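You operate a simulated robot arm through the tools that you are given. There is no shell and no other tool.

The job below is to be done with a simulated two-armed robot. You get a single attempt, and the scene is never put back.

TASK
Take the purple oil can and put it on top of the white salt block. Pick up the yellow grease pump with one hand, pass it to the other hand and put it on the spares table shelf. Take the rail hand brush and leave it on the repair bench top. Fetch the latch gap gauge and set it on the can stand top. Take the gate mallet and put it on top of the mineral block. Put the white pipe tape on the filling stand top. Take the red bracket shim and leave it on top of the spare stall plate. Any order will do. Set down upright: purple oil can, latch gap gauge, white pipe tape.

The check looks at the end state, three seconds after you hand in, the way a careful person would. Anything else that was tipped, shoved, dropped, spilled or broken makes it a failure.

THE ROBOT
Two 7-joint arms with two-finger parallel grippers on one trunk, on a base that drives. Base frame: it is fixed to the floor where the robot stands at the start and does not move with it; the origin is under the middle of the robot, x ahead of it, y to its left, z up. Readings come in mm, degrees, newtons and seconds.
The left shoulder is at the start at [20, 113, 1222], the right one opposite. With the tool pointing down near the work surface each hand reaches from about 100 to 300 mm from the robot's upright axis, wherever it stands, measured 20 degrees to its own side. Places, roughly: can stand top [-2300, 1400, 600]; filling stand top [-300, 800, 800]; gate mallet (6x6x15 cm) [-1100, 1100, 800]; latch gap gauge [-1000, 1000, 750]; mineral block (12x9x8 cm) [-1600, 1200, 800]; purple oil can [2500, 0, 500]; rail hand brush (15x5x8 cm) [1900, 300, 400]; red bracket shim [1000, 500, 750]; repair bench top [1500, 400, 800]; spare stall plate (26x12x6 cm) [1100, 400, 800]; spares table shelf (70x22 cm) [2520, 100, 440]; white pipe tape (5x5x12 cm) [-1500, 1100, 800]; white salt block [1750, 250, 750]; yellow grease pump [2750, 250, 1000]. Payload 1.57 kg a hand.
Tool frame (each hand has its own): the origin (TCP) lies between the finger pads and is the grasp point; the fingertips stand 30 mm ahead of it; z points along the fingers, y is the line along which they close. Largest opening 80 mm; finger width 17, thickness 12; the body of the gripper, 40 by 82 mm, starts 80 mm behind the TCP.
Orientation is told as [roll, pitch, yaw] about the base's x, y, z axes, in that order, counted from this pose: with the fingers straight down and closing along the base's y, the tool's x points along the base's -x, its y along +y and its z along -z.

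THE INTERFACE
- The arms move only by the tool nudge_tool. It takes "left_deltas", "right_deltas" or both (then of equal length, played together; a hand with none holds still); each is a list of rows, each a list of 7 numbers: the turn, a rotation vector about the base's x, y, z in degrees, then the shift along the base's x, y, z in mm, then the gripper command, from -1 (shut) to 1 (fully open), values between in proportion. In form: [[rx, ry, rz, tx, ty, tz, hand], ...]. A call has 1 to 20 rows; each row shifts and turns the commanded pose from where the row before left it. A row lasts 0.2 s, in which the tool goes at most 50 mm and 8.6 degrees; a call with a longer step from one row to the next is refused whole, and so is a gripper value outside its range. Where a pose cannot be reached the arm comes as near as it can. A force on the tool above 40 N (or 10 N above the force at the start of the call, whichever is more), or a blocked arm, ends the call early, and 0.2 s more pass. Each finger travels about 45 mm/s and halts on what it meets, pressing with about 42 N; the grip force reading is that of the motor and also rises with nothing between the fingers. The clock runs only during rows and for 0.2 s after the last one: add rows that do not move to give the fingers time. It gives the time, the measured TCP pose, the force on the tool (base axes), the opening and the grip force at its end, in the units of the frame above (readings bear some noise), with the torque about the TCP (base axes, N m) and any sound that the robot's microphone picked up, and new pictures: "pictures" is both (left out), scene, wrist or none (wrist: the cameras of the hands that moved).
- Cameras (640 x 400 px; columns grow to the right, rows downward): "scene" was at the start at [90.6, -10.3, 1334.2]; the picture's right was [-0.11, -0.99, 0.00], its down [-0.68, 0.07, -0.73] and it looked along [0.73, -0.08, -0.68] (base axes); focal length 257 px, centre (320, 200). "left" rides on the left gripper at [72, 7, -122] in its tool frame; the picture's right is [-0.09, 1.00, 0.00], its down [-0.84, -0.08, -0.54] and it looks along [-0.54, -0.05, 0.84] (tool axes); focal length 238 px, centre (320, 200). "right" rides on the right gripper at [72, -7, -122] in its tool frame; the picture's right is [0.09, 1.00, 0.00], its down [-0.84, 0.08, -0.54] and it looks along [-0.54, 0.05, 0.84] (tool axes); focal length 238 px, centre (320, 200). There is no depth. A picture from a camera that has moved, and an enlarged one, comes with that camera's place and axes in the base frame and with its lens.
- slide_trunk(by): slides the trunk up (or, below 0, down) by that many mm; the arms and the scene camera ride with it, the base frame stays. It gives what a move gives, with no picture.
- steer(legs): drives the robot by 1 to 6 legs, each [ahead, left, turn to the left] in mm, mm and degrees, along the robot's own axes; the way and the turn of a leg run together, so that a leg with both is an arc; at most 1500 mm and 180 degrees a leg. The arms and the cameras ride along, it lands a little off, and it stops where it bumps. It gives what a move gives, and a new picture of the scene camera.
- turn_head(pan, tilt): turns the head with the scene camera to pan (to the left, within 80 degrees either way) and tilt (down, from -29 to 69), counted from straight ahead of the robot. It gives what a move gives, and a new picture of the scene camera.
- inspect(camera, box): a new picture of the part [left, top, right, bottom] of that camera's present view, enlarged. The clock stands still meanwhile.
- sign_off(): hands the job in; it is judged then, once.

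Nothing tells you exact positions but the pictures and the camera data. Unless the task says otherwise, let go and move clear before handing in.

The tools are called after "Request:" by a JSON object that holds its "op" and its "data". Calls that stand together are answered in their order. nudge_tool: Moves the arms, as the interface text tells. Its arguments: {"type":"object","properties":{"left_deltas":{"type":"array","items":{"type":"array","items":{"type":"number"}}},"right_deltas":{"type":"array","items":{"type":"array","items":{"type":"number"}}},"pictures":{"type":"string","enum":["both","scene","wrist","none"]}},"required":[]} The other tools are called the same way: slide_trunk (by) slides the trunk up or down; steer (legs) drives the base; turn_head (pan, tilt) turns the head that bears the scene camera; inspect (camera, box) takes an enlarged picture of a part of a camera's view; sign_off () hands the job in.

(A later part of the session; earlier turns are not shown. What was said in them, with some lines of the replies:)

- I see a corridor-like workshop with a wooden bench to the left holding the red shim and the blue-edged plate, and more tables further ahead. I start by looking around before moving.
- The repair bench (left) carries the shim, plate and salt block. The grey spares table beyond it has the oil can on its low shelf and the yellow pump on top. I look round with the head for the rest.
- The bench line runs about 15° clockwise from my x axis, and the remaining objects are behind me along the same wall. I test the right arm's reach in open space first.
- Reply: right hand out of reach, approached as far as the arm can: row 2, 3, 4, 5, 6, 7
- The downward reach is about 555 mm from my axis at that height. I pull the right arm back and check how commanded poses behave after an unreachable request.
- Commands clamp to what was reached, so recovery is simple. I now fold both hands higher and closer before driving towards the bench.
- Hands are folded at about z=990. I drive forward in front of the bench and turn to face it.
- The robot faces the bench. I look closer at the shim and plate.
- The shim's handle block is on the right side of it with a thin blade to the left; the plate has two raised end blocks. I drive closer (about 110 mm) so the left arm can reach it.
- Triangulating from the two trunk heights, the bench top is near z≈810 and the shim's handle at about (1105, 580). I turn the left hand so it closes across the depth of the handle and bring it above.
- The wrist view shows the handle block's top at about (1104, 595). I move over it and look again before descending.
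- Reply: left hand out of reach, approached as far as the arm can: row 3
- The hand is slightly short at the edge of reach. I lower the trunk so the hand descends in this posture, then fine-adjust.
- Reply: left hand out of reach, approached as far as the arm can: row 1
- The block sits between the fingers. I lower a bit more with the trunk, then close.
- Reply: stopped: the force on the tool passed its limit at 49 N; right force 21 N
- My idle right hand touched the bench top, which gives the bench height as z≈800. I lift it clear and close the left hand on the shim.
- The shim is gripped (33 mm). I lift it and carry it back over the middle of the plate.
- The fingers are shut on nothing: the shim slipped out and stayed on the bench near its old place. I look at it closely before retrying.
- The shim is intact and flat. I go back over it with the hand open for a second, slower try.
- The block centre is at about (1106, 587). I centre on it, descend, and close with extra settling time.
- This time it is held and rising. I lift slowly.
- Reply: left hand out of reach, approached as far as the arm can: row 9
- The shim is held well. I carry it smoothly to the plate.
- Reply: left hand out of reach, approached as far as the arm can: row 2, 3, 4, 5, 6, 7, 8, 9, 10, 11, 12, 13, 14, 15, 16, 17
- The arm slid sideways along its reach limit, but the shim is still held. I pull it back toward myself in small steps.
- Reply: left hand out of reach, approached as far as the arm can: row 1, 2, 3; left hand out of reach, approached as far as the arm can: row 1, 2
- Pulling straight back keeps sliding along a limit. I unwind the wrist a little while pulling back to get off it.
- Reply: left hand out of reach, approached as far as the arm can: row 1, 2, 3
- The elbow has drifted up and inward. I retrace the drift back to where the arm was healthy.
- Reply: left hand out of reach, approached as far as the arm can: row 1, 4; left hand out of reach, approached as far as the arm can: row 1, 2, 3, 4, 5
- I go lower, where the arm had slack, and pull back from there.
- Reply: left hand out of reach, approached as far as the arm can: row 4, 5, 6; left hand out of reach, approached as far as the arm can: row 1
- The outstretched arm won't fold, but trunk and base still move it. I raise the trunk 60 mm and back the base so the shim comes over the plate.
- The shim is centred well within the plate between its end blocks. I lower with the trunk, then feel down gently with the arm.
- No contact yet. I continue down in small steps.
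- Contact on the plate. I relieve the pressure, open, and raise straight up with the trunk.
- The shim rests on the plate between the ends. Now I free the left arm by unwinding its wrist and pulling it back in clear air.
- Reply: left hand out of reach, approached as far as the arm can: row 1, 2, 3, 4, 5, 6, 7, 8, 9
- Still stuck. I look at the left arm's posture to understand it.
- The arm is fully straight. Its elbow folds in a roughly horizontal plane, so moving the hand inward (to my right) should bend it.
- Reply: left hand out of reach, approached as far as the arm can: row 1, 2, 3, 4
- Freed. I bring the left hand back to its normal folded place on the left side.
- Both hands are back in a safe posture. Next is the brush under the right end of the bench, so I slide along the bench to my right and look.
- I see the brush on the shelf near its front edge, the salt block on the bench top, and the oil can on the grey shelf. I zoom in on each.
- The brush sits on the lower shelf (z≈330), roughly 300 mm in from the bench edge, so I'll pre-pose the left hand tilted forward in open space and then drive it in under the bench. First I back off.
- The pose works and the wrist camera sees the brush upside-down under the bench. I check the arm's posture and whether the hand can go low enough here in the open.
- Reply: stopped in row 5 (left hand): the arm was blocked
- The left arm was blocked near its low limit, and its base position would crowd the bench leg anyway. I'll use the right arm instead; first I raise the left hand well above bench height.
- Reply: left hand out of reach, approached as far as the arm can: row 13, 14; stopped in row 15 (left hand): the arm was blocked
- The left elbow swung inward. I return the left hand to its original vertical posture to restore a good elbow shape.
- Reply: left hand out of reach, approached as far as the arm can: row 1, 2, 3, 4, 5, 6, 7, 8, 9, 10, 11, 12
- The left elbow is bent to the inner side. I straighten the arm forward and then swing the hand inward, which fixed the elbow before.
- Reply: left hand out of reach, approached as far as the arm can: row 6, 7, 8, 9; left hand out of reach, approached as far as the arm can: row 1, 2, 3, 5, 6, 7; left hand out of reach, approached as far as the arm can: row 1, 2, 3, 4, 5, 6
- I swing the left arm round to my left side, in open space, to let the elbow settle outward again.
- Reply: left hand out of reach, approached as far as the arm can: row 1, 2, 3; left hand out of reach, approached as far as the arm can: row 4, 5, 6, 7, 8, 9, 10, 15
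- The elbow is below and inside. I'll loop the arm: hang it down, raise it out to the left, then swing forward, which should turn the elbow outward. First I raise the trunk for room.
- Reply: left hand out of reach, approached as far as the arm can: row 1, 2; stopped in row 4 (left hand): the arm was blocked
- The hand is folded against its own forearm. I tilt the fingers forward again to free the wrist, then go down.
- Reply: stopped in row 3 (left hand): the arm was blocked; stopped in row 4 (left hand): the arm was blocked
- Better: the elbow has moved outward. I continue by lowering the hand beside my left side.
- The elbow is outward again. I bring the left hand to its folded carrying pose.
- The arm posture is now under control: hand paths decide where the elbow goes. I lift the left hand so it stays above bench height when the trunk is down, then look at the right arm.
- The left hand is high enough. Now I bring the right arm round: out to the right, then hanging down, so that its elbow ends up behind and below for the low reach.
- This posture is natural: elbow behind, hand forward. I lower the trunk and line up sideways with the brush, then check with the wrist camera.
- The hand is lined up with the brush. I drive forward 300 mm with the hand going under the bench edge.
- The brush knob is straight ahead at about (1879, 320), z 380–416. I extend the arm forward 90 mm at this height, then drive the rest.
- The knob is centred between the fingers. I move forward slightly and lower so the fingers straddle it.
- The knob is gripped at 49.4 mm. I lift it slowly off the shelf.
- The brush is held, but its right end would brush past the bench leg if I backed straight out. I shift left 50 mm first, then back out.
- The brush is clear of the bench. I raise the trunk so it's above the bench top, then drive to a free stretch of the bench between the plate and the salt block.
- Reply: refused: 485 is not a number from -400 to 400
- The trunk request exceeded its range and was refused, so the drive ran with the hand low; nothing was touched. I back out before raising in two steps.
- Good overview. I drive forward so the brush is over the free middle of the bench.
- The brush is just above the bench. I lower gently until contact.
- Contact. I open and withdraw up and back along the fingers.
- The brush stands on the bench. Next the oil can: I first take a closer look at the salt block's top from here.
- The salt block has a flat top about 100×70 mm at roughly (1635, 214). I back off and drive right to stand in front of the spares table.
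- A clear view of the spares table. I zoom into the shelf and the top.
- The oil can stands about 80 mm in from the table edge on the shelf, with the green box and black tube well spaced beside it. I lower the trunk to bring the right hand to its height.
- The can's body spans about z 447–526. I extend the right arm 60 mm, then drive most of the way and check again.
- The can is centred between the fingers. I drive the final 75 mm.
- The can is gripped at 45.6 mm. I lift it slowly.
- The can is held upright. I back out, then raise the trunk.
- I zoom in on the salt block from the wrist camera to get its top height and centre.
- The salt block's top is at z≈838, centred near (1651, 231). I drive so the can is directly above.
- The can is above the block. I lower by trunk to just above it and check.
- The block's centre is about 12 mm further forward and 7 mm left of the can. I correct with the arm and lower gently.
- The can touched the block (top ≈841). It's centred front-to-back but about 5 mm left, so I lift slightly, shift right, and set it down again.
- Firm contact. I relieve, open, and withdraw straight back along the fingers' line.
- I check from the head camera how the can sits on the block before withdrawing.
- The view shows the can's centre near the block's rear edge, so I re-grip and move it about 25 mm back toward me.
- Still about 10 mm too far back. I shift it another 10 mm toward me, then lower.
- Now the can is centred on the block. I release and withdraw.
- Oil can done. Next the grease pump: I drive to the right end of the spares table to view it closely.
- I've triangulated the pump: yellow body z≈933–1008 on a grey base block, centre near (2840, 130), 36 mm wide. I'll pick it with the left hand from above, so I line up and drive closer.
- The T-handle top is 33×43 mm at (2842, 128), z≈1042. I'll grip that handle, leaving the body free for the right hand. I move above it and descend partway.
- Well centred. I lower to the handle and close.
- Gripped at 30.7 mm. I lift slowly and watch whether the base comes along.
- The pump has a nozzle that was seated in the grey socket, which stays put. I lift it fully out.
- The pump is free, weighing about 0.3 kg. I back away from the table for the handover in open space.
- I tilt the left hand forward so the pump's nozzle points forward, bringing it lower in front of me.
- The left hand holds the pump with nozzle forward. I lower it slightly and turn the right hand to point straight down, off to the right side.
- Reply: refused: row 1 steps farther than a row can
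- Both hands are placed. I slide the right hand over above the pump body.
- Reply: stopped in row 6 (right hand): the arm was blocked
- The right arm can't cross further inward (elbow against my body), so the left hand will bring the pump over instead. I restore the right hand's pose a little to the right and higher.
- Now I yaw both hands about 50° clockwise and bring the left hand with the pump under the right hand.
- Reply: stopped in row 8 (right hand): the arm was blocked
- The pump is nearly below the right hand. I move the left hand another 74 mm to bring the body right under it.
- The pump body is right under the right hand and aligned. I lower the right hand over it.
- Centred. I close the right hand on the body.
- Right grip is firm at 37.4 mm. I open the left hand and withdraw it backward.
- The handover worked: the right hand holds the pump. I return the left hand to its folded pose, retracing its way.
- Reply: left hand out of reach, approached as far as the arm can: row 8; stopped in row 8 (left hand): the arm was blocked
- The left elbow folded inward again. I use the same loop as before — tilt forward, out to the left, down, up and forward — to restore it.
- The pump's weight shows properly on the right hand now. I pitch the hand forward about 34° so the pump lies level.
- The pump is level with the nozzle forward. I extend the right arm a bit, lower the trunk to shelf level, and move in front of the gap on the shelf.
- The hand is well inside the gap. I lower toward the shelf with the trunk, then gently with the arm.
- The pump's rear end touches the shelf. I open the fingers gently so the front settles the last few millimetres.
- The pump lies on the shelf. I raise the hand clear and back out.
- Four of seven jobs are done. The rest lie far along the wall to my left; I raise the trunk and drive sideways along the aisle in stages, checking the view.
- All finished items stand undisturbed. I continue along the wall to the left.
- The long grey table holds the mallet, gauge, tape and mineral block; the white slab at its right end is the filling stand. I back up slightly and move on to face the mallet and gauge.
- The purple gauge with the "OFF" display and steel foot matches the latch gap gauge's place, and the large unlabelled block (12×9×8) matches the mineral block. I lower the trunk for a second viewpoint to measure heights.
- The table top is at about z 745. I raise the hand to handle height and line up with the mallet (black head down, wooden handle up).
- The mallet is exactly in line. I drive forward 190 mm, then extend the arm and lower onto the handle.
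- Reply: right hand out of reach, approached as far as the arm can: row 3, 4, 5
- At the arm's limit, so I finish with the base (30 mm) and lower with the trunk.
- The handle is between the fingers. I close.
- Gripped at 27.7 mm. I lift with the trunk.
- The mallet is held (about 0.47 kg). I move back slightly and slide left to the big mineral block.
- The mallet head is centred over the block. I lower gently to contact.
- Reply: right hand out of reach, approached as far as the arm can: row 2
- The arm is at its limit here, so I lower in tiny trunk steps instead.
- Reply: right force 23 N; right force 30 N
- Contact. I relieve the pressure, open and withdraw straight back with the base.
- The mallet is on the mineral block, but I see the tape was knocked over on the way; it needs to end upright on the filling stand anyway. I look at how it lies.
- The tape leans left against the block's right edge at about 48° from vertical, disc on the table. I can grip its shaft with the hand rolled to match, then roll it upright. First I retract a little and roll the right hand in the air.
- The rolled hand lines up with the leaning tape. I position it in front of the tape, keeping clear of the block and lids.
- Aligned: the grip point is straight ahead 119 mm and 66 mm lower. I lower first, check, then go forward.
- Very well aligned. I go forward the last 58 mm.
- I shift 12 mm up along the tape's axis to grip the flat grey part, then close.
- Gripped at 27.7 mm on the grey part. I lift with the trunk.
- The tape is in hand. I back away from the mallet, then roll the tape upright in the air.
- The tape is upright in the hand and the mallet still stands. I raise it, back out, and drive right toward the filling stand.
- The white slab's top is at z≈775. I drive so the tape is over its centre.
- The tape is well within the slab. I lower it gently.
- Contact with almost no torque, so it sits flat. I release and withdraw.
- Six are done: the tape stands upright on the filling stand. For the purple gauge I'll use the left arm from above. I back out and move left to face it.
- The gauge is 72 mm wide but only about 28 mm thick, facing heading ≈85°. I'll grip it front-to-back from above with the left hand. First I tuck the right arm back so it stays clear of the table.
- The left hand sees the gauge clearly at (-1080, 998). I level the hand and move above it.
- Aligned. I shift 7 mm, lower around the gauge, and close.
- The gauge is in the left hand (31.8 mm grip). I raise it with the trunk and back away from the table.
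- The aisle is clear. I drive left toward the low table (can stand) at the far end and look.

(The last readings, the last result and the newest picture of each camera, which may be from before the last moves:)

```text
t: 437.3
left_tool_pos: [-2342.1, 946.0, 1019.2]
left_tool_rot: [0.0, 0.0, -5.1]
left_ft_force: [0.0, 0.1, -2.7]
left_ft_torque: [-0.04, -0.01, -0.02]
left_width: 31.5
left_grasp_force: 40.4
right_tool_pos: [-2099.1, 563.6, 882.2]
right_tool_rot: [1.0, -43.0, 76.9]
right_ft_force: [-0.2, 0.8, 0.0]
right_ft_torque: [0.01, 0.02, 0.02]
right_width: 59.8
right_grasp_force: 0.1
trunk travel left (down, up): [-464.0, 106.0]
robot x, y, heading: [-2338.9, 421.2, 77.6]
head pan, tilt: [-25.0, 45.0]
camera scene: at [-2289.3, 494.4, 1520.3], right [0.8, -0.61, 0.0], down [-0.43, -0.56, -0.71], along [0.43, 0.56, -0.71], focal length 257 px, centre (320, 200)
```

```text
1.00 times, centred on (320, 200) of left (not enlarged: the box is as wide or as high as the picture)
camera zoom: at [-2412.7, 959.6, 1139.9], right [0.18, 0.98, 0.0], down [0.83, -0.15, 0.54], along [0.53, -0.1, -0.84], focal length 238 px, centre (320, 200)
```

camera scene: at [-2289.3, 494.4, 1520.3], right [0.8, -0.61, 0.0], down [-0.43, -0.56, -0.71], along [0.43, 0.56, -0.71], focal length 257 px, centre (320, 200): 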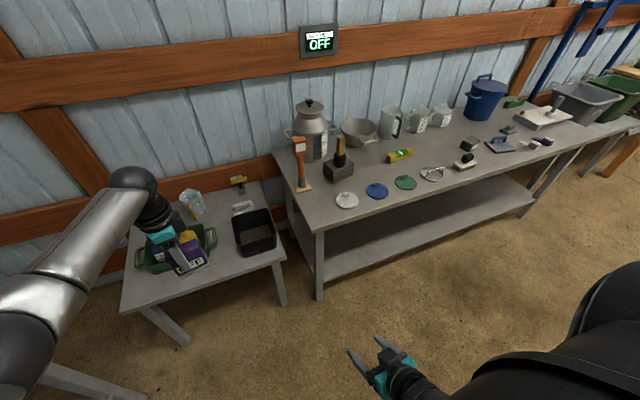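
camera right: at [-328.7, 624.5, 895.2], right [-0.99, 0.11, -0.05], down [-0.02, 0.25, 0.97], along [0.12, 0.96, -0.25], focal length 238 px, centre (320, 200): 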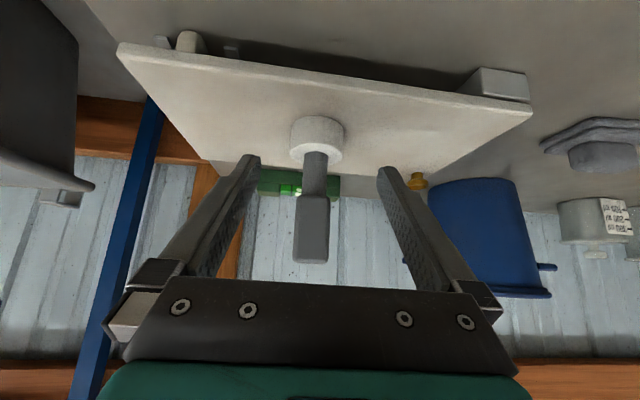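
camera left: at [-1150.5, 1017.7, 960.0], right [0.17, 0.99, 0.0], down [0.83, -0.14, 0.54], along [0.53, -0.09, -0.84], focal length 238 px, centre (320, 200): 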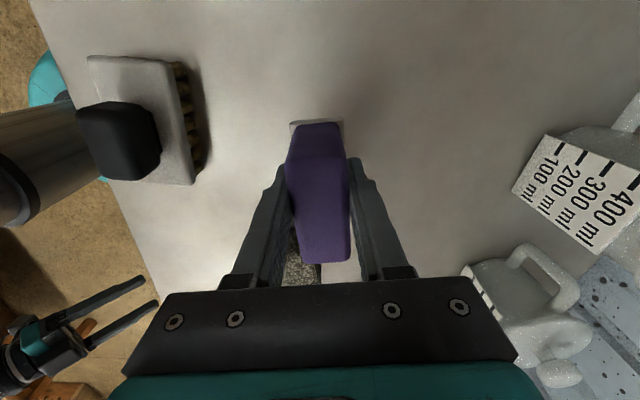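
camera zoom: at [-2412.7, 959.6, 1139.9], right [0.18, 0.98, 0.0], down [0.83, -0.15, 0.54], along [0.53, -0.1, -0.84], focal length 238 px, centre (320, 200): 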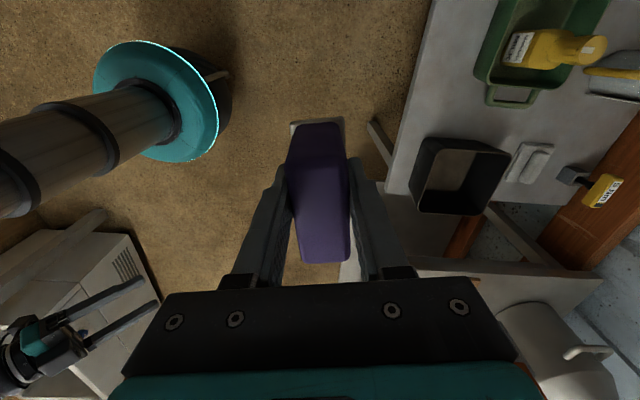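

The low table's top is at about z 550. Between the green tray and the black box there is a free gap near its front. I drive there with the gauge held high.

Request:
{"op": "steer", "data": {"legs": [[0, -31, 0], [290, 0, 0]]}}

Request:
{"op": "slide_trunk", "data": {"by": -200}}

Request:
{"op": "inspect", "data": {"camera": "left", "box": [0, 0, 640, 400]}}

Request:
{"op": "turn_head", "data": {"pan": 10, "tilt": 50}}

```text
t: 439.7
left_tool_pos: [-2248.7, 1217.0, 1018.3]
left_tool_rot: [0.1, -0.1, -5.3]
left_ft_force: [-0.3, 0.6, -2.7]
left_ft_torque: [-0.02, 0.01, 0.02]
left_width: 31.6
left_grasp_force: 40.5
right_tool_pos: [-2006.4, 834.5, 880.0]
right_tool_rot: [1.1, -42.9, 76.7]
right_ft_force: [-0.5, -0.3, 0.1]
right_ft_torque: [-0.07, 0.01, -0.01]
right_width: 60.3
right_grasp_force: 0.0
trunk travel left (down, up): [-464.0, 106.0]
robot x, y, heading: [-2245.3, 694.1, 77.7]
head pan, tilt: [-25.0, 45.0]
camera scene: at [-2197.0, 765.3, 1520.2], right [0.79, -0.61, 0.0], down [-0.43, -0.56, -0.71], along [0.43, 0.56, -0.71], focal length 257 px, centre (320, 200)
```

scene: 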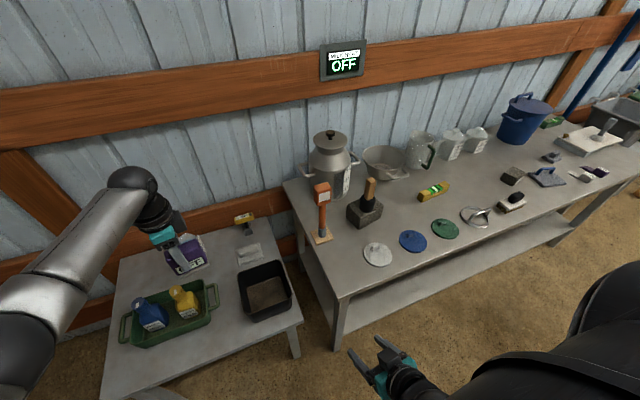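

```text
t: 441.9
left_tool_pos: [-2249.4, 1217.7, 818.0]
left_tool_rot: [0.1, 0.0, -5.3]
left_ft_force: [0.2, -0.3, -2.9]
left_ft_torque: [0.03, 0.0, 0.02]
left_width: 31.3
left_grasp_force: 40.2
right_tool_pos: [-2006.6, 833.3, 681.3]
right_tool_rot: [1.0, -43.0, 76.7]
right_ft_force: [-0.8, -0.1, -0.7]
right_ft_torque: [0.02, -0.01, 0.02]
right_width: 60.0
right_grasp_force: 0.0
trunk travel left (down, up): [-264.0, 306.0]
robot x, y, heading: [-2247.3, 690.7, 77.6]
head pan, tilt: [-25.0, 45.0]
```

```text
1.00 times, centred on (320, 200) of left (not enlarged: the box is as wide or as high as the picture)
camera zoom: at [-2318.7, 1230.1, 940.0], right [0.18, 0.98, 0.0], down [0.83, -0.16, 0.54], along [0.53, -0.1, -0.84], focal length 238 px, centre (320, 200)
```

zoom: 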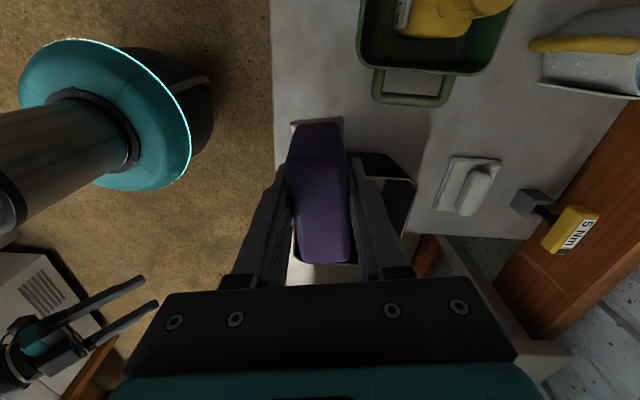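

```text
t: 442.9
left_tool_pos: [-2249.2, 1215.6, 818.0]
left_tool_rot: [0.0, 0.0, -5.3]
left_ft_force: [-0.4, 0.0, -1.3]
left_ft_torque: [-0.03, 0.01, -0.02]
left_width: 31.4
left_grasp_force: 40.3
right_tool_pos: [-2008.6, 832.0, 681.6]
right_tool_rot: [1.2, -43.1, 76.6]
right_ft_force: [-0.1, -0.6, 0.4]
right_ft_torque: [0.0, 0.01, 0.0]
right_width: 59.8
right_grasp_force: 0.0
trunk travel left (down, up): [-264.0, 306.0]
robot x, y, heading: [-2244.6, 690.9, 77.5]
head pan, tilt: [10.0, 50.0]
camera scene: at [-2243.2, 776.8, 1313.4], right [1.0, -0.05, 0.0], down [-0.04, -0.77, -0.64], along [0.03, 0.64, -0.77], focal length 257 px, centre (320, 200)
```

scene: 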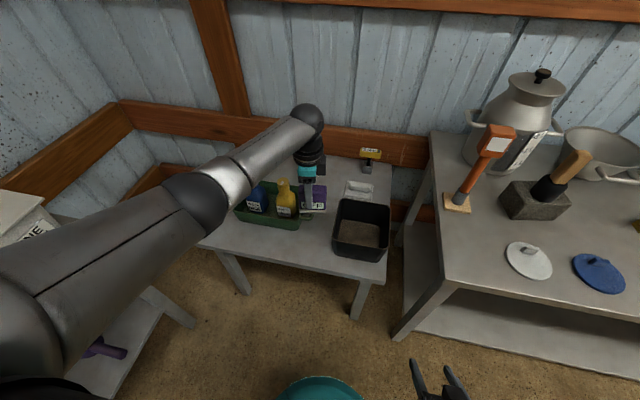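

Directly below the gauge the table is free, with the box about 23 mm to the right. I shift 20 mm left for more room and lower.

Request:
{"op": "nudge_tool", "data": {"left_deltas": [[0, 0, 0, -10, 2.2, 0, -1], [0, 0, 0, -10, 2.2, 0, -1], [0, 0, 0, 0, 0, 0, -1]], "pictures": "none"}}

Request:
{"op": "slide_trunk", "data": {"by": -150}}

Request:
{"op": "inspect", "data": {"camera": "left", "box": [0, 0, 640, 400]}}

Request:
{"op": "inspect", "data": {"camera": "scene", "box": [200, 130, 420, 300]}}

```text
t: 443.7
left_tool_pos: [-2267.9, 1220.4, 817.8]
left_tool_rot: [0.0, 0.1, -5.3]
left_ft_force: [-0.1, 0.2, -2.4]
left_ft_torque: [-0.04, 0.04, 0.02]
left_width: 31.7
left_grasp_force: 40.0
right_tool_pos: [-2006.7, 832.6, 681.7]
right_tool_rot: [1.1, -43.1, 76.8]
right_ft_force: [-1.1, -0.4, -0.6]
right_ft_torque: [0.0, 0.01, 0.0]
right_width: 59.9
right_grasp_force: 0.1
trunk travel left (down, up): [-264.0, 306.0]
robot x, y, heading: [-2243.7, 688.1, 77.6]
head pan, tilt: [10.0, 50.0]
```

```text
t: 445.4
left_tool_pos: [-2268.5, 1222.0, 667.7]
left_tool_rot: [0.0, 0.0, -5.3]
left_ft_force: [0.0, 0.8, -1.7]
left_ft_torque: [0.01, 0.04, -0.01]
left_width: 31.5
left_grasp_force: 40.6
right_tool_pos: [-2005.6, 832.6, 532.4]
right_tool_rot: [1.1, -43.0, 76.7]
right_ft_force: [-0.4, -0.4, 0.8]
right_ft_torque: [0.03, 0.0, 0.02]
right_width: 59.8
right_grasp_force: 0.1
trunk travel left (down, up): [-114.0, 456.0]
robot x, y, heading: [-2245.4, 691.5, 77.4]
head pan, tilt: [10.0, 50.0]
```

```text
1.00 times, centred on (320, 200) of left (not enlarged: the box is as wide or as high as the picture)
camera zoom: at [-2337.9, 1234.9, 790.1], right [0.18, 0.98, 0.0], down [0.83, -0.15, 0.54], along [0.53, -0.1, -0.84], focal length 238 px, centre (320, 200)
```

zoom: 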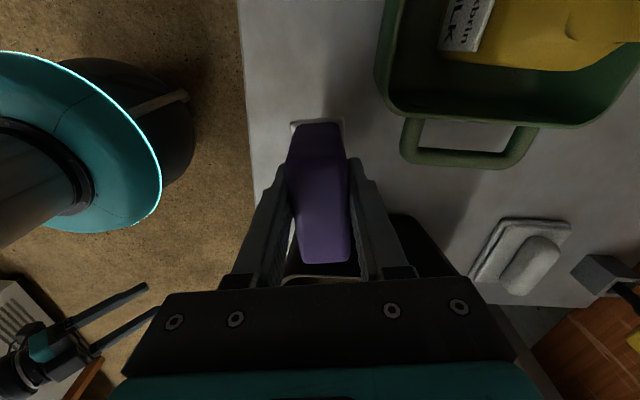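

```text
2.35 times, centred on (310, 215) of scene
camera zoom: at [-2243.3, 776.8, 1163.5], right [1.0, -0.04, 0.0], down [-0.03, -0.77, -0.64], along [0.03, 0.64, -0.77], focal length 606 px, centre (344, 165)
```

zoom: 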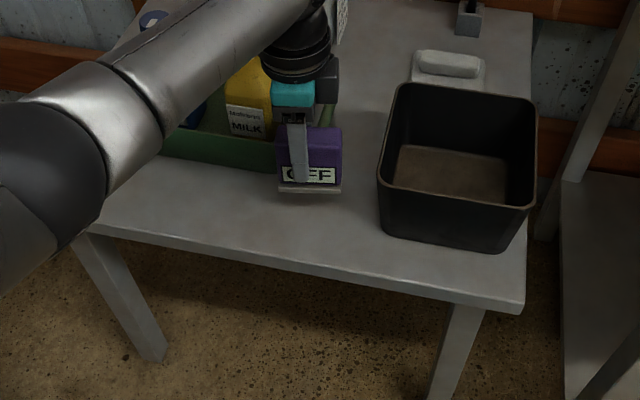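

Clearances are good. I lower further and then step down gently to contact.

Request:
{"op": "slide_trunk", "data": {"by": -52}}

Request:
{"op": "nudge_tool", "data": {"left_deltas": [[0, 0, 0, 0, 0, -2, -1], [0, 0, 0, 0, 0, -2, -1], [0, 0, 0, 0, 0, 0, -1]], "pictures": "wrist"}}

Request:
{"op": "inspect", "data": {"camera": "scene", "box": [240, 130, 380, 250]}}

```text
t: 446.4
left_tool_pos: [-2268.2, 1221.1, 616.1]
left_tool_rot: [-0.1, 0.0, -5.3]
left_ft_force: [0.1, 0.2, -1.6]
left_ft_torque: [-0.01, 0.04, -0.01]
left_width: 31.5
left_grasp_force: 40.4
right_tool_pos: [-2007.8, 832.8, 479.4]
right_tool_rot: [1.1, -43.0, 76.7]
right_ft_force: [-0.5, -0.7, 0.5]
right_ft_torque: [0.0, 0.0, 0.02]
right_width: 59.9
right_grasp_force: 0.0
trunk travel left (down, up): [-62.0, 508.0]
robot x, y, heading: [-2247.8, 693.1, 77.5]
head pan, tilt: [10.0, 50.0]
```

```text
t: 447.2
left_tool_pos: [-2267.2, 1222.4, 612.7]
left_tool_rot: [0.1, 0.1, -5.4]
left_ft_force: [-0.5, -0.4, -1.9]
left_ft_torque: [-0.02, 0.01, -0.01]
left_width: 31.8
left_grasp_force: 40.4
right_tool_pos: [-2006.7, 831.7, 478.5]
right_tool_rot: [1.1, -43.0, 76.7]
right_ft_force: [0.2, 0.4, -0.3]
right_ft_torque: [-0.01, 0.02, 0.02]
right_width: 60.2
right_grasp_force: 0.1
trunk travel left (down, up): [-62.0, 508.0]
robot x, y, heading: [-2247.4, 690.6, 77.4]
head pan, tilt: [10.0, 50.0]
camera left: at [-2337.6, 1235.0, 734.4], right [0.18, 0.98, 0.0], down [0.83, -0.16, 0.54], along [0.53, -0.1, -0.84], focal length 238 px, centre (320, 200)
```

left: 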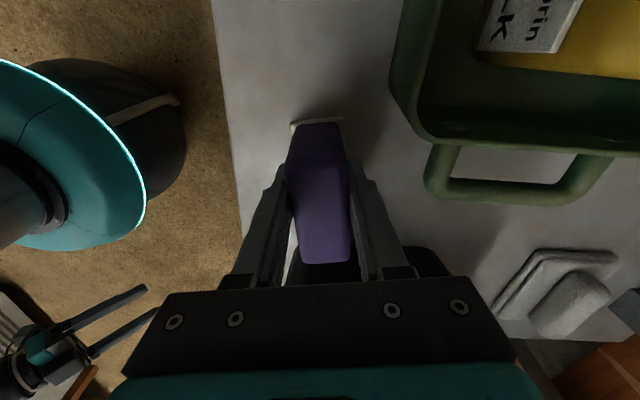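

```text
3.33 times, centred on (310, 190) of scene
camera zoom: at [-2243.3, 776.8, 1111.4], right [1.0, -0.04, 0.0], down [-0.03, -0.77, -0.64], along [0.03, 0.64, -0.77], focal length 858 px, centre (353, 233)
```

zoom: 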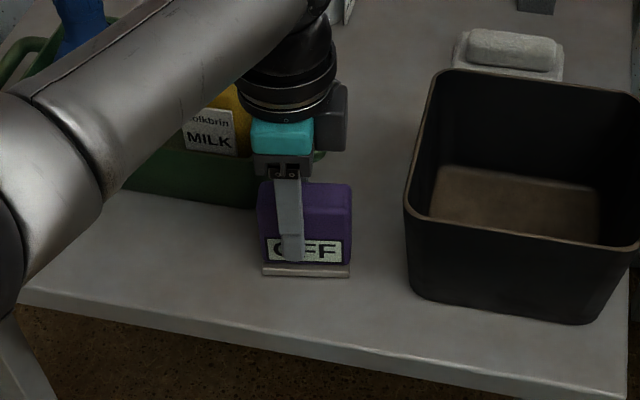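

Request:
{"op": "nudge_tool", "data": {"left_deltas": [[0, 0, 0, 0, 0, -2, -1], [0, 0, 0, 0, 0, -2, -1], [0, 0, 0, 0, 0, 0, -1]], "pictures": "none"}}

Request:
{"op": "nudge_tool", "data": {"left_deltas": [[0, 0, 0, 0, 0, -1.5, -1], [0, 0, 0, 0, 0, 0, -1]], "pictures": "none"}}

Request:
{"op": "nudge_tool", "data": {"left_deltas": [[0, 0, 0, 0, 0, -1.5, -1], [0, 0, 0, 0, 0, 0, -1]], "pictures": "none"}}

Request:
{"op": "nudge_tool", "data": {"left_deltas": [[0, 0, 0, 0, 0, -1.5, -1], [0, 0, 0, 0, 0, 0, -1]], "pictures": "none"}}

```text
t: 448.0
left_tool_pos: [-2266.0, 1221.0, 609.3]
left_tool_rot: [0.1, 0.1, -5.3]
left_ft_force: [-0.8, -0.1, -2.3]
left_ft_torque: [0.0, 0.04, 0.0]
left_width: 31.9
left_grasp_force: 40.7
right_tool_pos: [-2006.8, 833.3, 480.3]
right_tool_rot: [1.0, -43.0, 76.6]
right_ft_force: [0.8, -0.8, 1.2]
right_ft_torque: [0.0, 0.0, -0.03]
right_width: 60.1
right_grasp_force: 0.1
trunk travel left (down, up): [-62.0, 508.0]
robot x, y, heading: [-2245.1, 685.4, 77.5]
head pan, tilt: [10.0, 50.0]
```

```text
t: 448.6
left_tool_pos: [-2266.5, 1219.8, 609.1]
left_tool_rot: [0.1, 0.0, -5.4]
left_ft_force: [1.0, -2.3, 7.0]
left_ft_torque: [-0.29, 0.13, 0.03]
left_width: 31.6
left_grasp_force: 40.3
right_tool_pos: [-2006.5, 831.2, 480.1]
right_tool_rot: [1.1, -43.1, 76.7]
right_ft_force: [-0.7, 1.2, -0.3]
right_ft_torque: [0.04, 0.01, 0.0]
right_width: 60.0
right_grasp_force: 0.1
trunk travel left (down, up): [-62.0, 508.0]
robot x, y, heading: [-2245.0, 691.3, 77.4]
head pan, tilt: [10.0, 50.0]
```

```text
t: 449.2
left_tool_pos: [-2266.4, 1222.4, 608.6]
left_tool_rot: [0.2, -0.1, -5.4]
left_ft_force: [1.8, -7.6, 23.4]
left_ft_torque: [-0.75, 0.24, 0.07]
left_width: 31.6
left_grasp_force: 40.0
right_tool_pos: [-2006.9, 831.5, 479.8]
right_tool_rot: [1.2, -43.2, 76.7]
right_ft_force: [-0.4, 0.3, -0.3]
right_ft_torque: [-0.01, 0.01, 0.01]
right_width: 60.1
right_grasp_force: 0.1
trunk travel left (down, up): [-62.0, 508.0]
robot x, y, heading: [-2248.5, 689.5, 77.6]
head pan, tilt: [10.0, 50.0]
```

```text
t: 449.8
left_tool_pos: [-2266.5, 1220.9, 608.0]
left_tool_rot: [0.5, -0.2, -5.4]
left_ft_force: [0.5, -11.3, 35.9]
left_ft_torque: [-1.09, 0.12, 0.02]
left_width: 31.8
left_grasp_force: 40.2
right_tool_pos: [-2006.9, 831.8, 479.9]
right_tool_rot: [1.2, -43.2, 76.7]
right_ft_force: [0.6, 0.0, 0.2]
right_ft_torque: [0.03, 0.0, 0.0]
right_width: 59.9
right_grasp_force: 0.0
trunk travel left (down, up): [-62.0, 508.0]
robot x, y, heading: [-2247.3, 692.8, 77.6]
head pan, tilt: [10.0, 50.0]
```

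Contact at z≈555. I relieve, open partly, and rise straight up with the trunk.

Request:
{"op": "nudge_tool", "data": {"left_deltas": [[0, 0, 0, 0, 0, 3, -1], [0, 0, 0, 0, 0, 0, -0.6], [0, 0, 0, 0, 0, 0, -0.2], [0, 0, 0, 0, 0, 0, 0.1], [0, 0, 0, 0, 0, 0, 0.3], [0, 0, 0, 0, 0, 0, 0.3], [0, 0, 0, 0, 0, 0, 0.3]], "pictures": "wrist"}}

Request:
{"op": "slide_trunk", "data": {"by": 200}}

Request:
{"op": "inspect", "data": {"camera": "left", "box": [0, 0, 640, 400]}}

Request:
{"op": "inspect", "data": {"camera": "scene", "box": [220, 150, 400, 290]}}

```text
t: 451.4
left_tool_pos: [-2268.1, 1219.8, 606.9]
left_tool_rot: [0.1, -0.1, -5.1]
left_ft_force: [-0.3, -0.1, -0.6]
left_ft_torque: [0.01, -0.01, 0.01]
left_width: 52.1
left_grasp_force: 0.1
right_tool_pos: [-2008.3, 831.9, 479.4]
right_tool_rot: [1.0, -43.0, 76.7]
right_ft_force: [-0.8, -0.5, -0.1]
right_ft_torque: [0.04, 0.04, -0.03]
right_width: 60.0
right_grasp_force: 0.0
trunk travel left (down, up): [-62.0, 508.0]
robot x, y, heading: [-2247.6, 691.2, 77.4]
head pan, tilt: [10.0, 50.0]
camera left: at [-2337.7, 1234.7, 728.5], right [0.18, 0.98, 0.0], down [0.83, -0.16, 0.54], along [0.53, -0.1, -0.84], focal length 238 px, centre (320, 200)
```

left: 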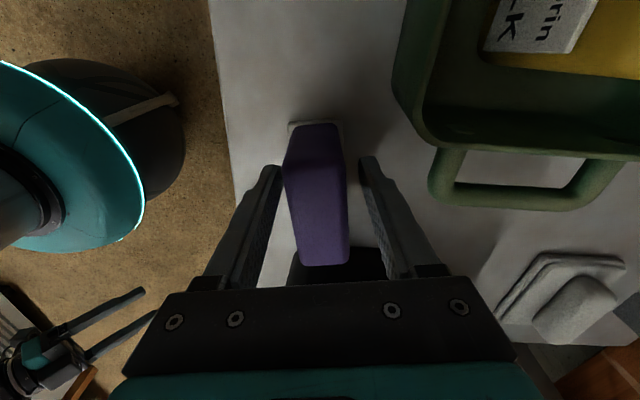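

```text
t: 453.5
left_tool_pos: [-2267.2, 1220.5, 807.3]
left_tool_rot: [0.0, 0.0, -5.2]
left_ft_force: [0.0, 0.4, 0.0]
left_ft_torque: [0.01, 0.02, 0.01]
left_width: 51.9
left_grasp_force: 0.0
right_tool_pos: [-2007.0, 832.2, 678.6]
right_tool_rot: [1.2, -43.0, 76.7]
right_ft_force: [-0.5, 0.1, 0.1]
right_ft_torque: [0.0, 0.0, -0.01]
right_width: 60.0
right_grasp_force: 0.1
trunk travel left (down, up): [-262.0, 308.0]
robot x, y, heading: [-2246.7, 694.9, 77.3]
head pan, tilt: [10.0, 50.0]
```

```text
1.00 times, centred on (320, 200) of left (not enlarged: the box is as wide or as high as the picture)
camera zoom: at [-2337.7, 1234.7, 928.4], right [0.18, 0.98, 0.0], down [0.83, -0.15, 0.54], along [0.53, -0.1, -0.84], focal length 238 px, centre (320, 200)
```

zoom: 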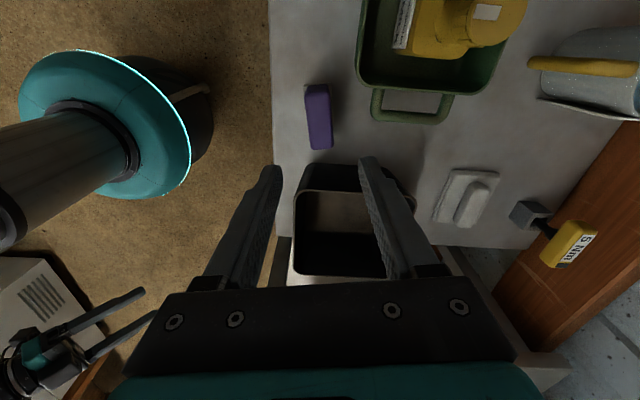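

```text
2.86 times, centred on (310, 220) of scene
camera zoom: at [-2243.3, 776.7, 1311.3], right [1.0, -0.04, 0.0], down [-0.03, -0.77, -0.64], along [0.03, 0.64, -0.77], focal length 735 px, centre (349, 143)
```

zoom: 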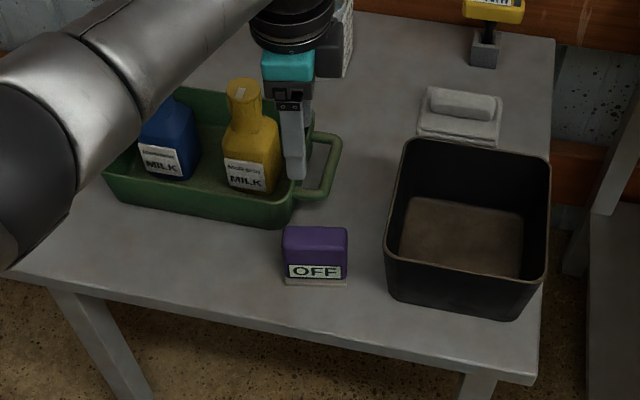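

The gauge stands upright on the can stand. I back the robot clear and take a last look around.

Request:
{"op": "steer", "data": {"legs": [[-300, 0, 0]]}}

Request:
{"op": "turn_head", "data": {"pan": -40, "tilt": 35}}

Request:
{"op": "inspect", "data": {"camera": "scene", "box": [120, 80, 440, 280]}}

Request:
{"op": "inspect", "data": {"camera": "scene", "box": [440, 40, 640, 165]}}

```text
t: 455.6
left_tool_pos: [-2332.0, 929.6, 806.0]
left_tool_rot: [0.1, 0.0, -5.5]
left_ft_force: [-0.1, -0.3, -0.4]
left_ft_torque: [0.02, 0.01, 0.0]
left_width: 52.0
left_grasp_force: 0.1
right_tool_pos: [-2072.0, 539.3, 679.8]
right_tool_rot: [1.0, -43.1, 76.6]
right_ft_force: [0.8, -0.2, -0.1]
right_ft_torque: [0.0, 0.0, 0.01]
right_width: 59.9
right_grasp_force: 0.0
trunk travel left (down, up): [-262.0, 308.0]
robot x, y, heading: [-2313.1, 401.8, 77.4]
head pan, tilt: [10.0, 50.0]
camera scene: at [-2308.5, 484.8, 1311.4], right [1.0, -0.05, 0.0], down [-0.04, -0.77, -0.64], along [0.03, 0.64, -0.77], focal length 257 px, centre (320, 200)
```

scene: 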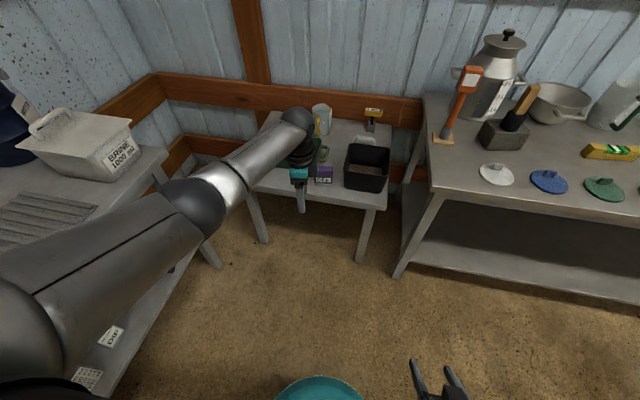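

```text
t: 456.8
left_tool_pos: [-2331.8, 929.4, 806.5]
left_tool_rot: [0.0, -0.1, -5.4]
left_ft_force: [-0.4, -0.4, -0.2]
left_ft_torque: [0.03, 0.02, 0.01]
left_width: 52.1
left_grasp_force: 0.1
right_tool_pos: [-2071.9, 541.9, 678.8]
right_tool_rot: [1.1, -43.0, 76.8]
right_ft_force: [-0.1, 0.2, 0.6]
right_ft_torque: [0.02, 0.01, 0.0]
right_width: 59.8
right_grasp_force: 0.0
trunk travel left (down, up): [-262.0, 308.0]
robot x, y, heading: [-2315.7, 400.3, 77.5]
head pan, tilt: [-40.0, 35.0]
camera scene: at [-2242.0, 461.8, 1333.1], right [0.61, -0.79, 0.0], down [-0.46, -0.35, -0.82], along [0.65, 0.5, -0.57], focal length 257 px, centre (320, 200)
```

scene: 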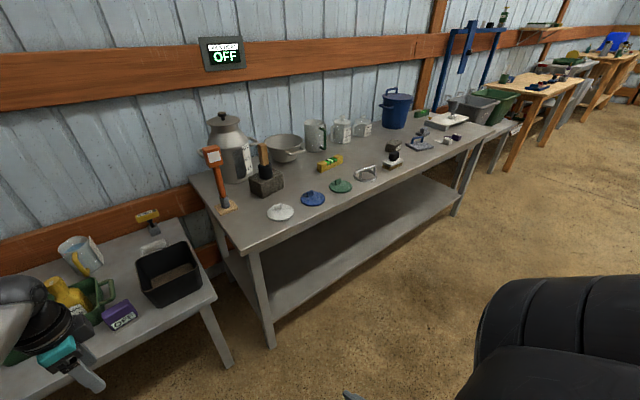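

```text
2.00 times, centred on (280, 180) of scene
camera zoom: at [-2242.0, 461.8, 1333.1], right [0.61, -0.79, 0.0], down [-0.46, -0.35, -0.82], along [0.65, 0.5, -0.57], focal length 515 px, centre (400, 240)
```

zoom: 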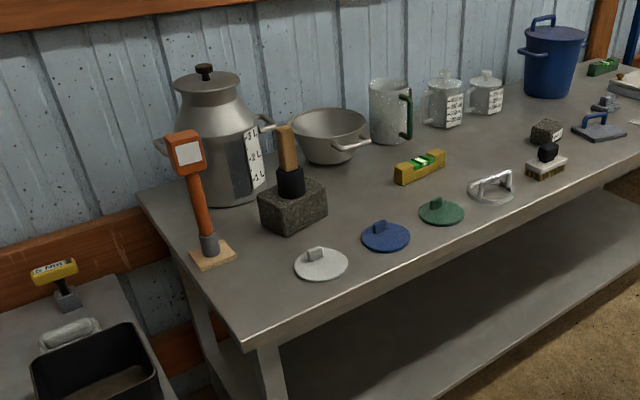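

```text
3.20 times, centred on (540, 102) of scene
camera zoom: at [-2242.0, 461.8, 1333.1], right [0.61, -0.79, 0.0], down [-0.46, -0.35, -0.82], along [0.65, 0.5, -0.57], focal length 823 px, centre (-384, 512)
```

zoom: 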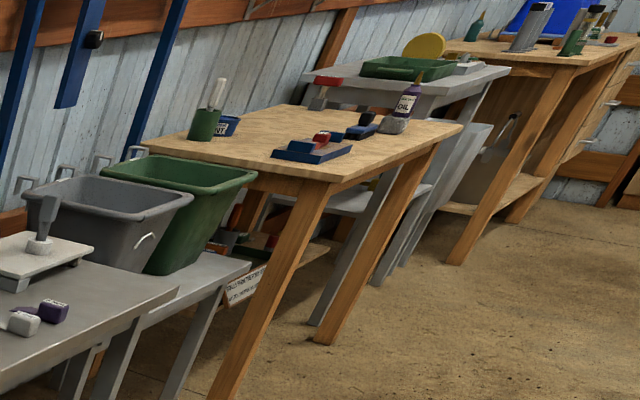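

Everything is in place: the mallet is on the mineral block, the tape stands on the filling stand, the gauge on the can stand, and the bench items are undisturbed. The pump was lying on the spares shelf when I left it. Both hands are empty and clear, so I hand in.

Request:
{"op": "sign_off", "data": {}}

```text
The job is handed in.
```

I handed in the job with all seven items where the task asked. One item, the white pipe tape, was knocked over along the way. I then stood it back up.

| Item | Where it is now |
|---|---|
| Purple oil can | Standing upright on the white salt block |
| Yellow grease pump | Picked up with the left hand, passed to the right, and lying on its side on the spares table shelf |
| Rail hand brush | On the repair bench top, bristles down |
| Latch gap gauge | Standing upright on the can stand top |
| Gate mallet | Standing on the mineral block |
| White pipe tape | Standing upright on the filling stand top |
| Red bracket shim | On the spare stall plate, between its end blocks |

- **The tape:** the mallet hit it while I was carrying the mallet to the block, and it came to rest against the block. I picked it up, turned it upright and set it down.
- **Other contact:** early on, my idle right hand touched the bench top. The shim also slipped from the grip once, but stayed on the bench. The last views showed nothing else tipped or moved.
- **The pump:** it has a nozzle at the bottom, so it could not stand; I laid it flat.
- **The gauge:** nothing was labelled "latch gap gauge". I took the purple block with the "OFF" display, because it was closest to the listed place.
- **The mineral block:** two blocks could have fitted. I used the larger, unlabelled one because it matched the listed size and place. A smaller block labelled "MINERAL" stood nearby.

I saw six of the seven in place just before handing in. I last saw the pump when I left the shelf.
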